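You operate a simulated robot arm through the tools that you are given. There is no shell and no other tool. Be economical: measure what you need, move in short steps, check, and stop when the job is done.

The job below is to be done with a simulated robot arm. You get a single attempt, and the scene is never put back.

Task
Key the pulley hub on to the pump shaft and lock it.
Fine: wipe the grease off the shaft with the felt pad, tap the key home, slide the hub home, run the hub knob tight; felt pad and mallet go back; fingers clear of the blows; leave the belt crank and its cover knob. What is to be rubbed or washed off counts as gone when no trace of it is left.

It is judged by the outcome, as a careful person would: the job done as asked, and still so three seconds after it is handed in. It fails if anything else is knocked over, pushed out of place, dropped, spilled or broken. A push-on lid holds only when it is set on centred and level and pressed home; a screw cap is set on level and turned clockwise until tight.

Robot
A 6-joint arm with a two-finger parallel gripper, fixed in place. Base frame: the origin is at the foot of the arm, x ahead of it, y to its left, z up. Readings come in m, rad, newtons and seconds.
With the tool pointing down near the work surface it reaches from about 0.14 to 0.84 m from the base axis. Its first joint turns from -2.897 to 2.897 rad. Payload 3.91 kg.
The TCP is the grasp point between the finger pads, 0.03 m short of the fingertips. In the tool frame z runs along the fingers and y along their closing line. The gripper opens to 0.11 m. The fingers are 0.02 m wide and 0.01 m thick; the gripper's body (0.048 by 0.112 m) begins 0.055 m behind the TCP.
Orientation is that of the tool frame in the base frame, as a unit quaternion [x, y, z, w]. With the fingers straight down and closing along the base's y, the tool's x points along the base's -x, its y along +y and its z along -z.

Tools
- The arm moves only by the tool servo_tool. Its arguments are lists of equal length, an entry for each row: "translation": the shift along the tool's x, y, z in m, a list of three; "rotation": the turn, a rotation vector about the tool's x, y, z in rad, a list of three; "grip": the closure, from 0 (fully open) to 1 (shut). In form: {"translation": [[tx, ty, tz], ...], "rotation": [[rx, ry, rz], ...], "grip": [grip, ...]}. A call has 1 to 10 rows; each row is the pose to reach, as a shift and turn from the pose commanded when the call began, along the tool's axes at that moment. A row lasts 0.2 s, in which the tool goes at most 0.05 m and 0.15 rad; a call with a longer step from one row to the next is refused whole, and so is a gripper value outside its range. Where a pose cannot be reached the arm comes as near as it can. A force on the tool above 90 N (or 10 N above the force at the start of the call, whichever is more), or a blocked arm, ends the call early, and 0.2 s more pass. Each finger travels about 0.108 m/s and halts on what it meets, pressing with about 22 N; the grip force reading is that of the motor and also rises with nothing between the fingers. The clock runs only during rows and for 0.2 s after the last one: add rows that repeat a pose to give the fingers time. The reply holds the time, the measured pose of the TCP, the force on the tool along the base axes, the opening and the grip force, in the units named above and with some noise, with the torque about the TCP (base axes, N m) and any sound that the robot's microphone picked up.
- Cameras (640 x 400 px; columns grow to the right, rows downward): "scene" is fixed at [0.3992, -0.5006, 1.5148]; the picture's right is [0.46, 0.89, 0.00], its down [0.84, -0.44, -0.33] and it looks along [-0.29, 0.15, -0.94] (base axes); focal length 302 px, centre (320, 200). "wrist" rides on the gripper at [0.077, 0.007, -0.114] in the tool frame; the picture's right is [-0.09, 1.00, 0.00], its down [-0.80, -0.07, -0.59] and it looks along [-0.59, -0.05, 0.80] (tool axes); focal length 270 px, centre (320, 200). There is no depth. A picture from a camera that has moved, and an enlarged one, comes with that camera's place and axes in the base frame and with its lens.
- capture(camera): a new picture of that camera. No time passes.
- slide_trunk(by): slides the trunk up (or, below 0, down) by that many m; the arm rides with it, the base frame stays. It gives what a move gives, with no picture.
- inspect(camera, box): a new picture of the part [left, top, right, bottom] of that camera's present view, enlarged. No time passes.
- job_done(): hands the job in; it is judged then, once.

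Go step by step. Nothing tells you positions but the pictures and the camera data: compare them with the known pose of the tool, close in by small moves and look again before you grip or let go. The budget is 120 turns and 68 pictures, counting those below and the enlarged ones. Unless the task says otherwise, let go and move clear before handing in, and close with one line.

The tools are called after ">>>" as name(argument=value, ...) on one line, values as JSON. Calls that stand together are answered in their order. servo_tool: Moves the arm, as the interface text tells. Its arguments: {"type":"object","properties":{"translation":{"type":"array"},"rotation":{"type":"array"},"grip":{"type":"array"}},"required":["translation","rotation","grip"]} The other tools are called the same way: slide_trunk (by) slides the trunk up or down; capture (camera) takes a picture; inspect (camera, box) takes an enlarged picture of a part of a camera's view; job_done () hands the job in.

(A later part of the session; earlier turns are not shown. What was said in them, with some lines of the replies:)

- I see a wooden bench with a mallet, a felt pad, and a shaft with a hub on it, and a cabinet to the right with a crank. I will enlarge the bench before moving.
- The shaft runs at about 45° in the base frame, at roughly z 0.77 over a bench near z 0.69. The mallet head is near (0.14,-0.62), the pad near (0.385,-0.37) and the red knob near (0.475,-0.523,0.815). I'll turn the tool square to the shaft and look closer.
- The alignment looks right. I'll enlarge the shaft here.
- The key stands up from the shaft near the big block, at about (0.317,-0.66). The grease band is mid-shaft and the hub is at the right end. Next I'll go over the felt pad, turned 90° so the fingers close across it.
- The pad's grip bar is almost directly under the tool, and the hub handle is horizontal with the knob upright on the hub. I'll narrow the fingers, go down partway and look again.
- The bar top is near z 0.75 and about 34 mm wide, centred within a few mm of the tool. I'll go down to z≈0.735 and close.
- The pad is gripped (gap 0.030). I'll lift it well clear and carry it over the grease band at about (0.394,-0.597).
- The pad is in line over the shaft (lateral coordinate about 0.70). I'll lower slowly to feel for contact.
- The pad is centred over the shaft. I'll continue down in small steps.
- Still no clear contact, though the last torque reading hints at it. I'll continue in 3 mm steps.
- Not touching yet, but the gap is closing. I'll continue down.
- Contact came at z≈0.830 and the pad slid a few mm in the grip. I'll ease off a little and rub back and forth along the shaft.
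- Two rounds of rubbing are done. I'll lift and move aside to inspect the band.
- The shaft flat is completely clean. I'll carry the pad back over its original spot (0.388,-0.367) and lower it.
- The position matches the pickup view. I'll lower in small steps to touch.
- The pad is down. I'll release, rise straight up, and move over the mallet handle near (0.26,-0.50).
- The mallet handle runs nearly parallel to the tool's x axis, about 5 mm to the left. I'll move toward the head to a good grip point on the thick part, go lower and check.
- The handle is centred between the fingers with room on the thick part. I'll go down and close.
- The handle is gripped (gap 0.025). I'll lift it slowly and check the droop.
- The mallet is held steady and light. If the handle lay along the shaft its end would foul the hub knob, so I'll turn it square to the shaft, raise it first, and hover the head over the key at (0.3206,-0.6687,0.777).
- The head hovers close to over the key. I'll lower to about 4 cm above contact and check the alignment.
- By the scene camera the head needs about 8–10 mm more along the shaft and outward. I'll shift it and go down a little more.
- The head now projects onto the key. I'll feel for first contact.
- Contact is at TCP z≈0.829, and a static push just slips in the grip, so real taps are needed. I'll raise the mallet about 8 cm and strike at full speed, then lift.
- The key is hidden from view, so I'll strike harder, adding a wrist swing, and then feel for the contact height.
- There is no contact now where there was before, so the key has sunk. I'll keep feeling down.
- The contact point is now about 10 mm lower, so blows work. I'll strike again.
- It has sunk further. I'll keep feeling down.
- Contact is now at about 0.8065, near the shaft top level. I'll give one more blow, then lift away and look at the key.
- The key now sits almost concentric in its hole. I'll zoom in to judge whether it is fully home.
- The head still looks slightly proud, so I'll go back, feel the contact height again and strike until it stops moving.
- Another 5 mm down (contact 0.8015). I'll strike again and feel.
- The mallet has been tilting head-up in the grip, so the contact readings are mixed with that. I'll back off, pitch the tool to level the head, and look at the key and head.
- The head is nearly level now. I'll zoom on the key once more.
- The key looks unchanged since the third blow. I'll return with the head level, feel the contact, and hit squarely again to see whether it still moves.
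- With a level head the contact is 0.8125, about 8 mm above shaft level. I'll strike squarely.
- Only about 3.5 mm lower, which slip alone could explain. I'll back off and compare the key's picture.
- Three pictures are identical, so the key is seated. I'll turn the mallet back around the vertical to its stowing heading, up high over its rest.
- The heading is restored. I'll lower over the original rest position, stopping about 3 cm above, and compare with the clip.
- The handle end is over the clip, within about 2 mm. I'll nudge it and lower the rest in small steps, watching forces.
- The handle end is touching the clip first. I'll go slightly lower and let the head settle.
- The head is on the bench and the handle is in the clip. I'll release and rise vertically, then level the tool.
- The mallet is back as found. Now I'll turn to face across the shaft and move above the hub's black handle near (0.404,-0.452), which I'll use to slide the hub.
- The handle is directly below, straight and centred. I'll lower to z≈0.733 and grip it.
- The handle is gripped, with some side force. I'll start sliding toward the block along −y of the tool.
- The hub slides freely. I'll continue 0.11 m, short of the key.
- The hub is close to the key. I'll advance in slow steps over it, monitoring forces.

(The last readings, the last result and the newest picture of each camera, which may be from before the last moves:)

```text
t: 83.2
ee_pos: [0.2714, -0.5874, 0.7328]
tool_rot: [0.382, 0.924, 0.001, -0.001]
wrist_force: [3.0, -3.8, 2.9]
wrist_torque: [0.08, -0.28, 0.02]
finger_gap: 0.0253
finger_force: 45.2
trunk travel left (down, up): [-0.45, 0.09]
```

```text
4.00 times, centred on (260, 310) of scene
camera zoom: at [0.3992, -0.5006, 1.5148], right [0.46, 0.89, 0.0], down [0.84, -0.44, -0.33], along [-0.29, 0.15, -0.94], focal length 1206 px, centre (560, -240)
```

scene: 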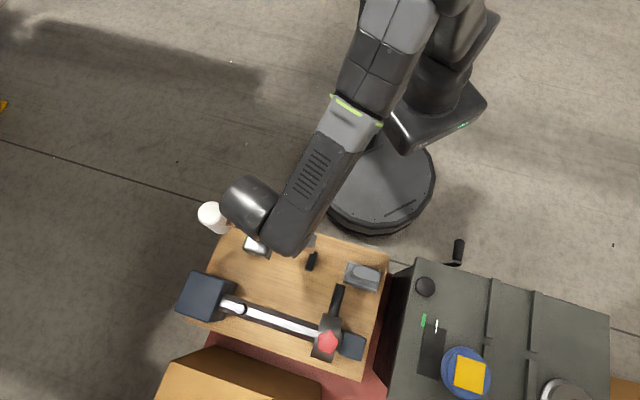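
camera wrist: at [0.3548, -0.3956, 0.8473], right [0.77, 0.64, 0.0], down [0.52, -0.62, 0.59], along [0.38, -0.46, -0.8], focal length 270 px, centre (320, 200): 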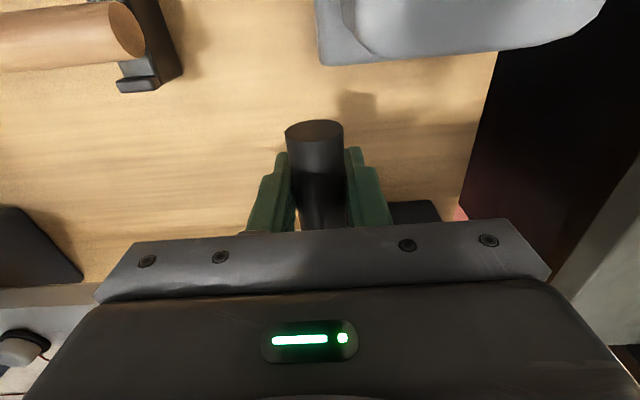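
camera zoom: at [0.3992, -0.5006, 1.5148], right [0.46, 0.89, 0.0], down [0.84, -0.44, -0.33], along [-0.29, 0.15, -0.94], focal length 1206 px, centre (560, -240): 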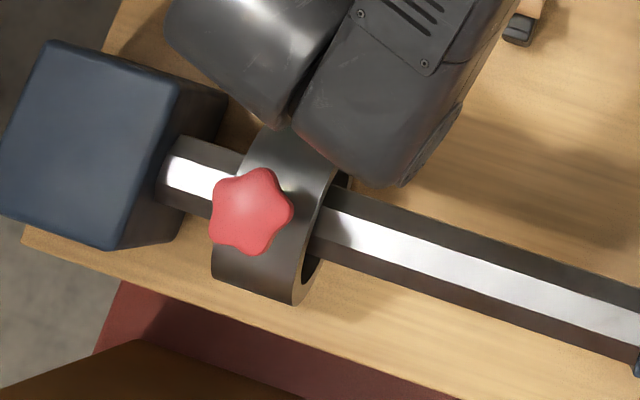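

The hub passes over cleanly. I'll continue in 1 cm steps until it meets its stop.

>>> servo_tool(translation=[[0, -0.005, 0], [0, -0.01, 0]], rotation=[[0, 0, 0], [0, 0, 0]], grip=[0.85, 0.85])

>>> servo_tool(translation=[[0, -0.005, 0], [0, -0.01, 0]], rotation=[[0, 0, 0], [0, 0, 0]], grip=[0.85, 0.85])

>>> servo_tool(translation=[[0, -0.005, 0], [0, -0.01, 0]], rotation=[[0, 0, 0], [0, 0, 0]], grip=[0.85, 0.85])

```text
t: 83.8
ee_pos: [0.2654, -0.5929, 0.733]
tool_rot: [0.382, 0.924, 0.0, -0.001]
wrist_force: [4.5, -3.3, 3.5]
wrist_torque: [0.16, -0.01, -0.12]
finger_gap: 0.0258
finger_force: 45.0
trunk travel left (down, up): [-0.45, 0.09]
```

```text
t: 84.4
ee_pos: [0.2575, -0.601, 0.7333]
tool_rot: [0.382, 0.924, 0.0, 0.0]
wrist_force: [3.9, -2.9, 6.0]
wrist_torque: [0.79, 0.63, -0.02]
finger_gap: 0.0256
finger_force: 44.8
trunk travel left (down, up): [-0.45, 0.09]
```

```text
t: 85.0
ee_pos: [0.2499, -0.6078, 0.7326]
tool_rot: [0.382, 0.924, 0.001, 0.0]
wrist_force: [1.8, -0.9, 1.6]
wrist_torque: [-0.42, -0.53, 0.07]
finger_gap: 0.0256
finger_force: 44.7
trunk travel left (down, up): [-0.45, 0.09]
```

The hub is still free at s≈−0.253. I'll continue in 5 mm steps.

>>> servo_tool(translation=[[0, -0.003, 0], [0, -0.006, 0]], rotation=[[0, 0, 0], [0, 0, 0]], grip=[0.85, 0.85])

>>> servo_tool(translation=[[0, -0.003, 0], [0, -0.006, 0]], rotation=[[0, 0, 0], [0, 0, 0]], grip=[0.85, 0.85])

>>> inspect(camera="scene", box=[180, 260, 340, 360])

```text
t: 85.6
ee_pos: [0.2466, -0.6128, 0.7338]
tool_rot: [0.382, 0.924, 0.0, -0.001]
wrist_force: [0.6, 0.2, -3.6]
wrist_torque: [-0.73, -0.79, -0.07]
finger_gap: 0.0253
finger_force: 45.0
trunk travel left (down, up): [-0.45, 0.09]
```

```text
t: 86.2
ee_pos: [0.2418, -0.6172, 0.7338]
tool_rot: [0.382, 0.924, 0.0, -0.001]
wrist_force: [0.8, 0.0, -3.8]
wrist_torque: [-0.07, -0.19, -0.13]
finger_gap: 0.0253
finger_force: 45.4
trunk travel left (down, up): [-0.45, 0.09]
```

```text
4.00 times, centred on (260, 310) of scene
camera zoom: at [0.3992, -0.5006, 1.5148], right [0.46, 0.89, 0.0], down [0.84, -0.44, -0.33], along [-0.29, 0.15, -0.94], focal length 1206 px, centre (560, -240)
```

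zoom: 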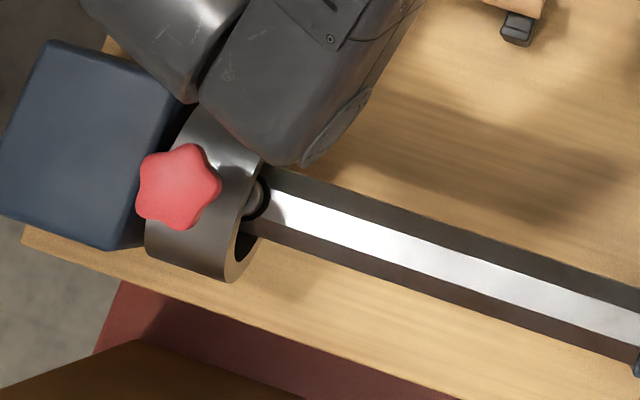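

The hub is nearly at the block. I'll feel for the stop.

>>> servo_tool(translation=[[0, -0.004, 0]], rotation=[[0, 0, 0]], grip=[0.85])

>>> servo_tool(translation=[[0, -0.004, 0]], rotation=[[0, 0, 0]], grip=[0.85])

>>> servo_tool(translation=[[0, -0.004, 0]], rotation=[[0, 0, 0]], grip=[0.85])

```text
t: 86.6
ee_pos: [0.239, -0.6194, 0.7331]
tool_rot: [0.381, 0.924, 0.0, -0.002]
wrist_force: [0.5, 1.2, -0.7]
wrist_torque: [0.47, 0.3, -0.03]
finger_gap: 0.0255
finger_force: 45.8
trunk travel left (down, up): [-0.45, 0.09]
```

```text
t: 87.0
ee_pos: [0.2387, -0.6202, 0.7334]
tool_rot: [0.381, 0.924, 0.001, 0.0]
wrist_force: [12.3, 17.1, 0.2]
wrist_torque: [-0.43, -0.72, -0.1]
finger_gap: 0.0254
finger_force: 44.9
trunk travel left (down, up): [-0.45, 0.09]
```

```text
t: 87.4
ee_pos: [0.239, -0.6206, 0.7324]
tool_rot: [0.382, 0.924, 0.002, -0.001]
wrist_force: [35.9, 41.2, 0.7]
wrist_torque: [-0.75, -0.73, -0.06]
finger_gap: 0.0255
finger_force: 44.8
trunk travel left (down, up): [-0.45, 0.09]
```

The hub is firmly against its stop. I'll relieve the pressure, release, rise and look at the knob.

>>> servo_tool(translation=[[0, 0.007, 0], [0, 0.007, 0], [0, 0.007, 0], [0, 0.007, -0.04], [0, 0.007, -0.09], [0, 0.007, -0.14], [0, 0.007, -0.19], [-0.03, 0.004, -0.2], [-0.055, 0, -0.2]], rotation=[[0, 0, 0], [0, 0, 0], [0, 0, 0], [0, 0, 0], [0, 0, 0], [0, 0, 0], [0, 0, 0], [0, 0, 0], [0, 0, 0]], grip=[0.85, 0.45, 0.45, 0.45, 0.45, 0.45, 0.45, 0.45, 0.45])

>>> capture(camera="wrist")

```text
t: 89.4
ee_pos: [0.2734, -0.6658, 0.9334]
tool_rot: [0.382, 0.924, 0.001, -0.001]
wrist_force: [-0.7, -0.4, 1.0]
wrist_torque: [0.04, -0.01, 0.04]
finger_gap: 0.0606
finger_force: 0.0
trunk travel left (down, up): [-0.45, 0.09]
```

```text
13 pictures are left
camera wrist: at [0.223, -0.6068, 1.047], right [0.77, 0.64, 0.0], down [0.52, -0.62, 0.59], along [0.38, -0.45, -0.8], focal length 270 px, centre (320, 200)
```

wrist: 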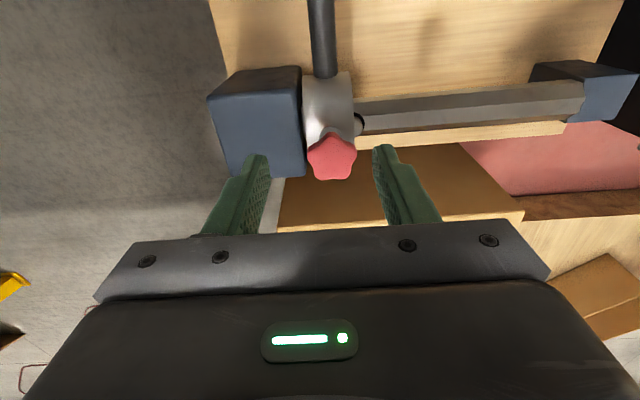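

The knob is at about (0.306,-0.689,0.818), clear of the block top (z≈0.78). I'll centre over it and unwind the wrist 1.5 rad to gain clockwise range.

>>> servo_tool(translation=[[-0.005, 0.001, 0], [-0.01, 0.002, 0], [-0.015, 0.003, 0], [-0.02, 0.004, 0], [-0.025, 0.005, 0], [-0.03, 0.006, 0], [-0.035, 0.0065, 0], [-0.04, 0.0065, 0], [-0.04, 0.0065, 0], [-0.04, 0.0065, 0]], rotation=[[0, 0, -0.15], [0, 0, -0.3], [0, 0, -0.45], [0, 0, -0.6], [0, 0, -0.75], [0, 0, -0.9], [0, 0, -1.05], [0, 0, -1.2], [0, 0, -1.35], [0, 0, -1.5]], grip=[0.35, 0.35, 0.35, 0.35, 0.35, 0.35, 0.35, 0.35, 0.35, 0.35])

>>> capture(camera="wrist")

```text
t: 91.6
ee_pos: [0.3056, -0.6885, 0.9327]
tool_rot: [-0.351, 0.936, 0.0, 0.0]
wrist_force: [0.2, -0.1, 0.4]
wrist_torque: [0.01, -0.02, 0.02]
finger_gap: 0.0713
finger_force: 0.0
trunk travel left (down, up): [-0.45, 0.09]
```

```text
12 pictures are left
camera wrist: at [0.2427, -0.7347, 1.0475], right [-0.59, 0.81, 0.0], down [0.65, 0.47, 0.59], along [0.48, 0.35, -0.8], focal length 270 px, centre (320, 200)
```

wrist: 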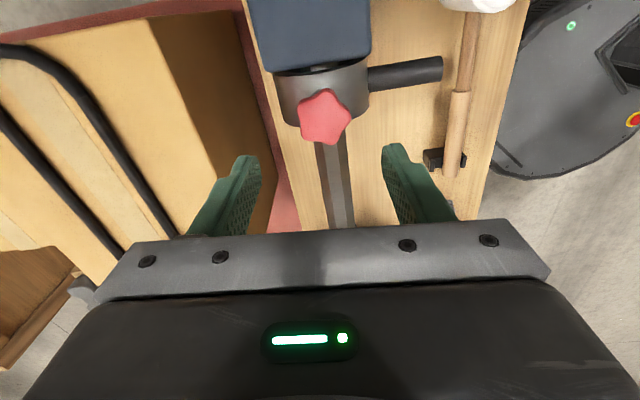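

The two views agree on the knob at (0.3025,-0.6865,0.828). I'll centre, descend to z 0.832 and grip.

>>> servo_tool(translation=[[0.001, 0.0035, 0.04], [0.001, 0.0035, 0.08], [0.001, 0.0035, 0.1], [0.001, 0.0035, 0.1], [0.001, 0.0035, 0.1], [0.001, 0.0035, 0.1]], rotation=[[0, 0, 0], [0, 0, 0], [0, 0, 0], [0, 0, 0], [0, 0, 0], [0, 0, 0]], grip=[0.35, 0.35, 0.35, 0.8, 0.8, 0.8])

>>> capture(camera="wrist")

```text
t: 93.0
ee_pos: [0.3024, -0.6868, 0.8323]
tool_rot: [-0.35, 0.937, 0.0, 0.0]
wrist_force: [4.3, -6.6, -3.1]
wrist_torque: [-0.73, -0.13, 0.0]
finger_gap: 0.0437
finger_force: 44.6
trunk travel left (down, up): [-0.45, 0.09]
```

```text
11 pictures are left
camera wrist: at [0.24, -0.7334, 0.9463], right [-0.59, 0.81, 0.0], down [0.65, 0.47, 0.59], along [0.48, 0.35, -0.8], focal length 270 px, centre (320, 200)
```

wrist: 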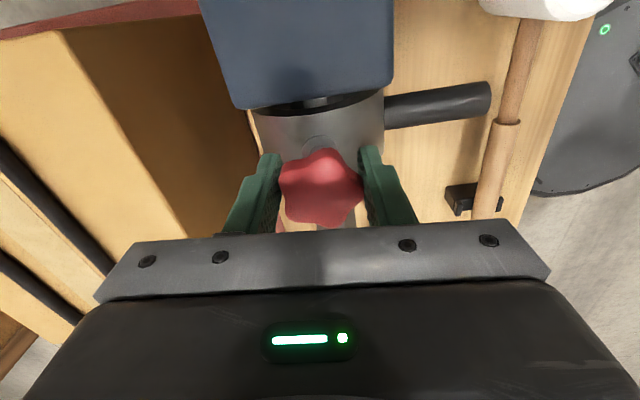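

The knob is gripped. I'll turn it clockwise (positive about the tool axis).

>>> servo_tool(translation=[[0, 0, 0], [0, 0, 0], [0, 0, 0], [0, 0, 0], [0, 0, 0], [0, 0, 0], [0, 0, 0], [0, 0, 0], [0, 0, 0], [0, 0, 0]], rotation=[[0, 0, 0.14], [0, 0, 0.28], [0, 0, 0.42], [0, 0, 0.56], [0, 0, 0.7], [0, 0, 0.84], [0, 0, 0.98], [0, 0, 1.12], [0, 0, 1.26], [0, 0, 1.4]], grip=[0.8, 0.8, 0.8, 0.8, 0.8, 0.8, 0.8, 0.8, 0.8, 0.8])

>>> servo_tool(translation=[[0, 0, 0], [0, 0, 0], [0, 0, 0], [0, 0, 0], [0, 0, 0], [0, 0, 0], [0, 0, 0], [0, 0, 0], [0, 0, 0], [0, 0, 0]], rotation=[[0, 0, 0.14], [0, 0, 0.28], [0, 0, 0.42], [0, 0, 0.56], [0, 0, 0.7], [0, 0, 0.84], [0, 0, 0.98], [0, 0, 1.12], [0, 0, 1.26], [0, 0, 1.4]], grip=[0.8, 0.8, 0.8, 0.8, 0.8, 0.8, 0.8, 0.8, 0.8, 0.8])

```text
t: 95.2
ee_pos: [0.3014, -0.6842, 0.8324]
tool_rot: [0.336, 0.942, 0.002, -0.002]
wrist_force: [-5.6, 18.7, -13.6]
wrist_torque: [-0.43, -0.66, 0.02]
finger_gap: 0.044
finger_force: 44.8
trunk travel left (down, up): [-0.45, 0.09]
```

```text
t: 97.4
ee_pos: [0.3028, -0.6882, 0.8347]
tool_rot: [0.864, 0.503, -0.001, 0.003]
wrist_force: [14.5, 12.0, -10.0]
wrist_torque: [0.01, -0.31, 0.63]
finger_gap: 0.0439
finger_force: 44.7
trunk travel left (down, up): [-0.45, 0.09]
```

It is turning, with the knob drawing down (−10 N) and some torque. I'll follow it down a little and continue.

>>> servo_tool(translation=[[0, 0, 0.001], [0, 0, 0.001], [0, 0, 0.002], [0, 0, 0.002], [0, 0, 0.002], [0, 0, 0.002], [0, 0, 0.002]], rotation=[[0, 0, 0.14], [0, 0, 0.28], [0, 0, 0.42], [0, 0, 0.56], [0, 0, 0.7], [0, 0, 0.84], [0, 0, 0.98]], grip=[0.8, 0.8, 0.8, 0.8, 0.8, 0.8, 0.8])

>>> inspect(camera="wrist", box=[200, 40, 440, 240])

```text
t: 99.0
ee_pos: [0.3014, -0.6854, 0.8308]
tool_rot: [0.999, 0.038, -0.001, 0.0]
wrist_force: [4.1, -7.8, 5.2]
wrist_torque: [-0.31, -0.22, 0.63]
finger_gap: 0.0456
finger_force: 44.7
trunk travel left (down, up): [-0.45, 0.09]
```

```text
2.00 times, centred on (320, 140) of wrist
camera zoom: at [0.3785, -0.688, 0.945], right [-0.01, -1.0, 0.0], down [-0.8, 0.01, 0.59], along [-0.59, 0.01, -0.8], focal length 541 px, centre (320, 320)
```

zoom: 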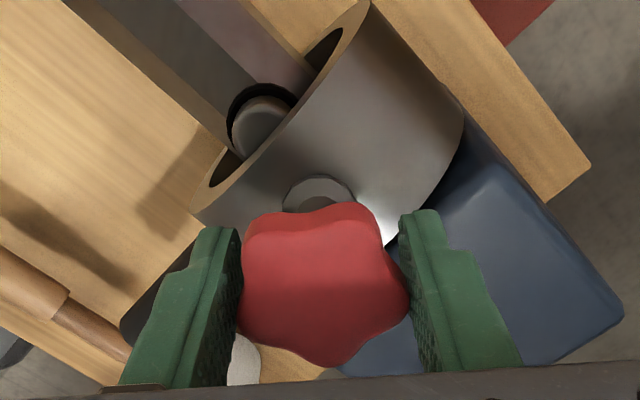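

Torque is now a steady 0.63 N·m and the fingers have begun slipping over the lobes, which suggests tightness. I'll regrip after turning back and test again.

>>> servo_tool(translation=[[0, 0, 0], [0, 0, 0], [0, 0, 0], [0, 0, 0], [0, 0, 0], [0, 0, 0], [0, 0, 0], [0, 0, 0], [0, 0, 0], [0, 0, 0]], rotation=[[0, 0, 0], [0, 0, 0], [0, 0, -0.15], [0, 0, -0.3], [0, 0, -0.45], [0, 0, -0.6], [0, 0, -0.75], [0, 0, -0.9], [0, 0, -1.05], [0, 0, -1.2]], grip=[0.35, 0.35, 0.35, 0.35, 0.35, 0.35, 0.35, 0.35, 0.35, 0.35])

>>> servo_tool(translation=[[0, 0, 0], [0, 0, 0], [0, 0, 0], [0, 0, 0]], rotation=[[0, 0, 0], [0, 0, 0], [0, 0, 0], [0, 0, 0]], grip=[0.8, 0.8, 0.8, 0.8])

>>> inspect(camera="wrist", box=[200, 40, 440, 240])

>>> servo_tool(translation=[[0, 0, 0], [0, 0, 0], [0, 0, 0], [0, 0, 0]], rotation=[[0, 0, 0.14], [0, 0, 0.28], [0, 0, 0.42], [0, 0, 0.56]], grip=[0.8, 0.8, 0.8, 0.8])

>>> inspect(camera="wrist", box=[200, 40, 440, 240])

```text
t: 101.2
ee_pos: [0.3023, -0.6867, 0.8311]
tool_rot: [0.801, 0.598, 0.0, 0.0]
wrist_force: [0.0, 0.4, -1.0]
wrist_torque: [0.0, 0.01, 0.0]
finger_gap: 0.0717
finger_force: 0.0
trunk travel left (down, up): [-0.45, 0.09]
```

```text
t: 102.2
ee_pos: [0.3024, -0.6868, 0.8311]
tool_rot: [0.802, 0.597, 0.0, 0.0]
wrist_force: [11.1, -5.5, 1.7]
wrist_torque: [-0.12, 0.0, -0.01]
finger_gap: 0.0454
finger_force: 45.0
trunk travel left (down, up): [-0.45, 0.09]
```

```text
2.00 times, centred on (320, 140) of wrist
camera zoom: at [0.3324, -0.6156, 0.9453], right [0.93, -0.37, 0.0], down [-0.3, -0.75, 0.6], along [-0.22, -0.55, -0.8], focal length 541 px, centre (320, 320)
```

zoom: 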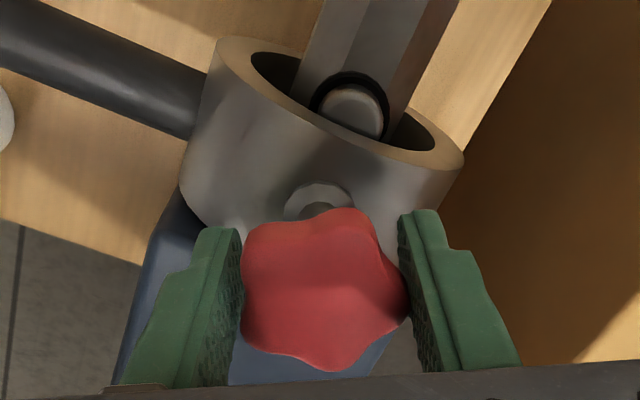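

```text
t: 103.2
ee_pos: [0.3033, -0.6879, 0.8311]
tool_rot: [0.937, 0.35, -0.002, 0.0]
wrist_force: [13.1, -8.4, -0.2]
wrist_torque: [-0.21, -0.42, 0.64]
finger_gap: 0.0457
finger_force: 45.2
trunk travel left (down, up): [-0.45, 0.09]
```

```text
2.00 times, centred on (320, 140) of wrist
camera zoom: at [0.365, -0.6428, 0.9448], right [0.59, -0.81, 0.0], down [-0.65, -0.47, 0.6], along [-0.48, -0.35, -0.8], focal length 541 px, centre (320, 320)
```

zoom: 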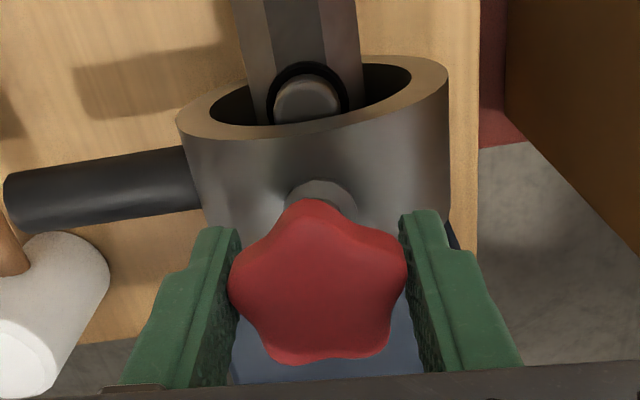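

The knob did not move this time (the fingers slipped round it at 0.64 N·m), so it is tight. I'll do one last firm nudge to confirm.

>>> servo_tool(translation=[[0, 0, 0], [0, 0, 0], [0, 0, 0]], rotation=[[0, 0, 0.1], [0, 0, 0.2], [0, 0, 0.3]], grip=[1, 1, 1])

>>> servo_tool(translation=[[0, 0, 0], [0, 0, 0], [0, 0, 0]], rotation=[[0, 0, 0.1], [0, 0, 0.2], [0, 0, 0.3]], grip=[1, 1, 1])

```text
t: 104.0
ee_pos: [0.3021, -0.687, 0.8301]
tool_rot: [0.978, 0.207, -0.001, -0.001]
wrist_force: [8.2, -7.7, -1.7]
wrist_torque: [-0.16, 0.03, 1.35]
finger_gap: 0.0444
finger_force: 45.3
trunk travel left (down, up): [-0.45, 0.09]
```

```text
t: 104.8
ee_pos: [0.3, -0.6862, 0.8306]
tool_rot: [0.998, 0.057, -0.002, -0.001]
wrist_force: [0.9, -2.4, -2.4]
wrist_torque: [-0.21, -0.16, 0.76]
finger_gap: 0.0456
finger_force: 44.8
trunk travel left (down, up): [-0.45, 0.09]
```

It held against 1.35 N·m, so it is tight. I'll release, lift straight clear, move away and check the final scene.

>>> servo_tool(translation=[[0, 0, 0], [0, 0, 0], [0, 0, -0.04], [0, 0, -0.09], [0, 0, -0.14], [0, 0, -0.19]], rotation=[[0, 0, 0], [0, 0, 0], [0, 0, 0], [0, 0, 0], [0, 0, 0], [0, 0, 0]], grip=[0.2, 0.2, 0.2, 0.2, 0.2, 0.2])

>>> servo_tool(translation=[[0.03, 0.03, -0.02], [0.05, 0.07, -0.04], [0.05, 0.11, -0.05], [0.05, 0.155, -0.05], [0.05, 0.2, -0.05], [0.05, 0.24, -0.05]], rotation=[[0, 0, -0.14], [0, 0, -0.28], [0, 0, -0.42], [0, 0, -0.56], [0, 0, -0.7], [0, 0, -0.84]], grip=[0, 0, 0, 0, 0, 0])

>>> capture(camera="scene")

```text
t: 106.2
ee_pos: [0.3016, -0.6859, 1.0221]
tool_rot: [0.998, 0.059, 0.0, -0.001]
wrist_force: [0.6, -1.0, 0.2]
wrist_torque: [0.0, 0.0, 0.01]
finger_gap: 0.088
finger_force: 0.0
trunk travel left (down, up): [-0.45, 0.09]
```

```text
t: 107.6
ee_pos: [0.2976, -0.679, 1.081]
tool_rot: [0.898, 0.441, 0.0, 0.001]
wrist_force: [-0.1, -0.6, 1.1]
wrist_torque: [-0.05, -0.03, 0.02]
finger_gap: 0.1099
finger_force: 0.1
out of reach, approached as far as the arm can: row 2, 3, 4, 5, 6
trunk travel left (down, up): [-0.45, 0.09]
```

```text
7 pictures are left
```

scene: 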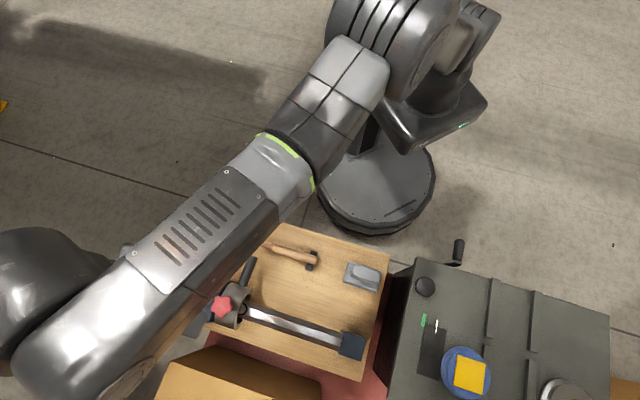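

I went the wrong way, outward, but well clear of everything. I'll come back toward the robot for an unobstructed view.

>>> servo_tool(translation=[[0.02, -0.036, 0], [0.04, -0.073, 0], [0.06, -0.11, 0], [0.08, -0.147, 0], [0.1, -0.183, 0], [0.121, -0.22, 0]], rotation=[[0, 0, 0], [0, 0, 0], [0, 0, 0], [0, 0, 0], [0, 0, 0], [0, 0, 0]], grip=[0, 0, 0, 0, 0, 0])

>>> inspect(camera="scene", box=[160, 200, 400, 390])

```text
t: 109.0
ee_pos: [0.1885, -0.4543, 1.0828]
tool_rot: [0.887, 0.461, 0.0, -0.001]
wrist_force: [0.3, -0.1, -0.1]
wrist_torque: [-0.01, 0.02, -0.02]
finger_gap: 0.1098
finger_force: 0.1
trunk travel left (down, up): [-0.45, 0.09]
```

```text
2.11 times, centred on (280, 295) of scene
camera zoom: at [0.3992, -0.5006, 1.5148], right [0.46, 0.89, 0.0], down [0.84, -0.44, -0.33], along [-0.29, 0.15, -0.94], focal length 635 px, centre (404, 0)
```

zoom: 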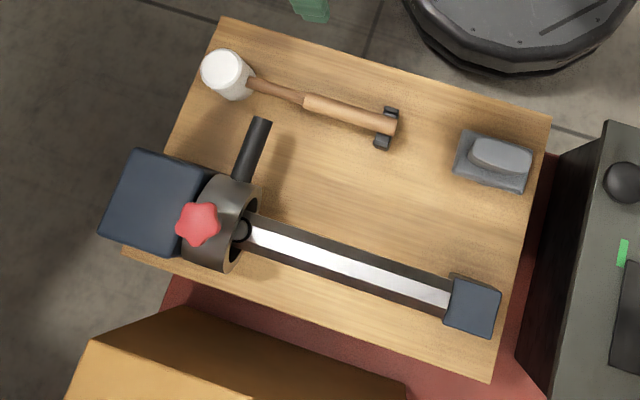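

Everything is in place. I'll check the hub-to-block gap closely.

>>> inspect(camera="scene", box=[212, 275, 268, 310])

>>> capture(camera="wrist")

```text
11.43 times, centred on (240, 292) of scene
camera zoom: at [0.3992, -0.5006, 1.5148], right [0.46, 0.89, 0.0], down [0.84, -0.44, -0.33], along [-0.29, 0.15, -0.94], focal length 3446 px, centre (1234, -857)
```

zoom: 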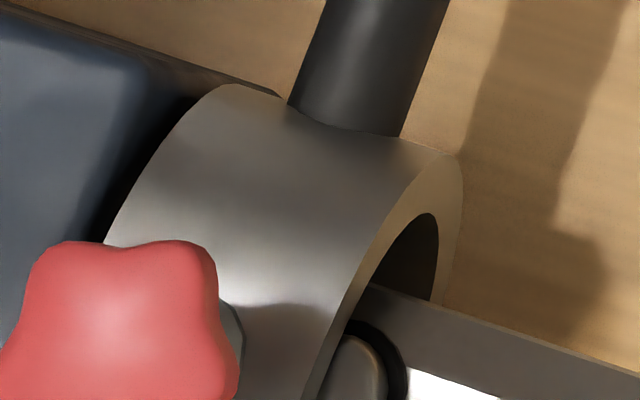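

```text
4 pictures are left
camera wrist: at [0.2386, -0.3972, 1.1969], right [0.76, -0.65, 0.0], down [-0.52, -0.61, 0.59], along [-0.38, -0.45, -0.8], focal length 270 px, centre (320, 200)
```

wrist: 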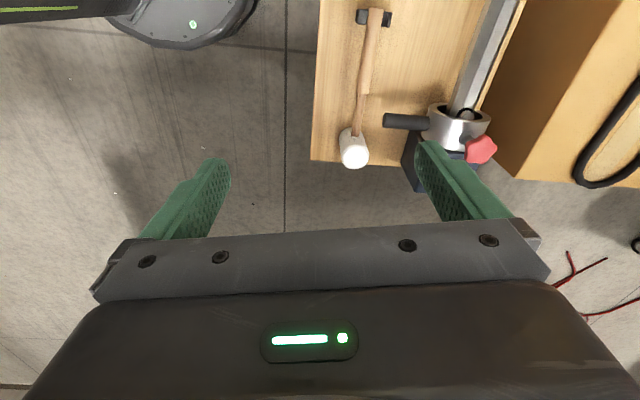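

The pictures show the hub against its stop with the knob run tight, the shaft clean, the pad and mallet back, and the crank and cover knob untouched. I'm handing it in.

>>> job_done()

```text
The job is handed in.
```

The shaft is wiped clean, the key is tapped home, and the hub is slid against its stop with the knob tight. The felt pad and mallet are back, and I left the belt crank and its cover knob alone.
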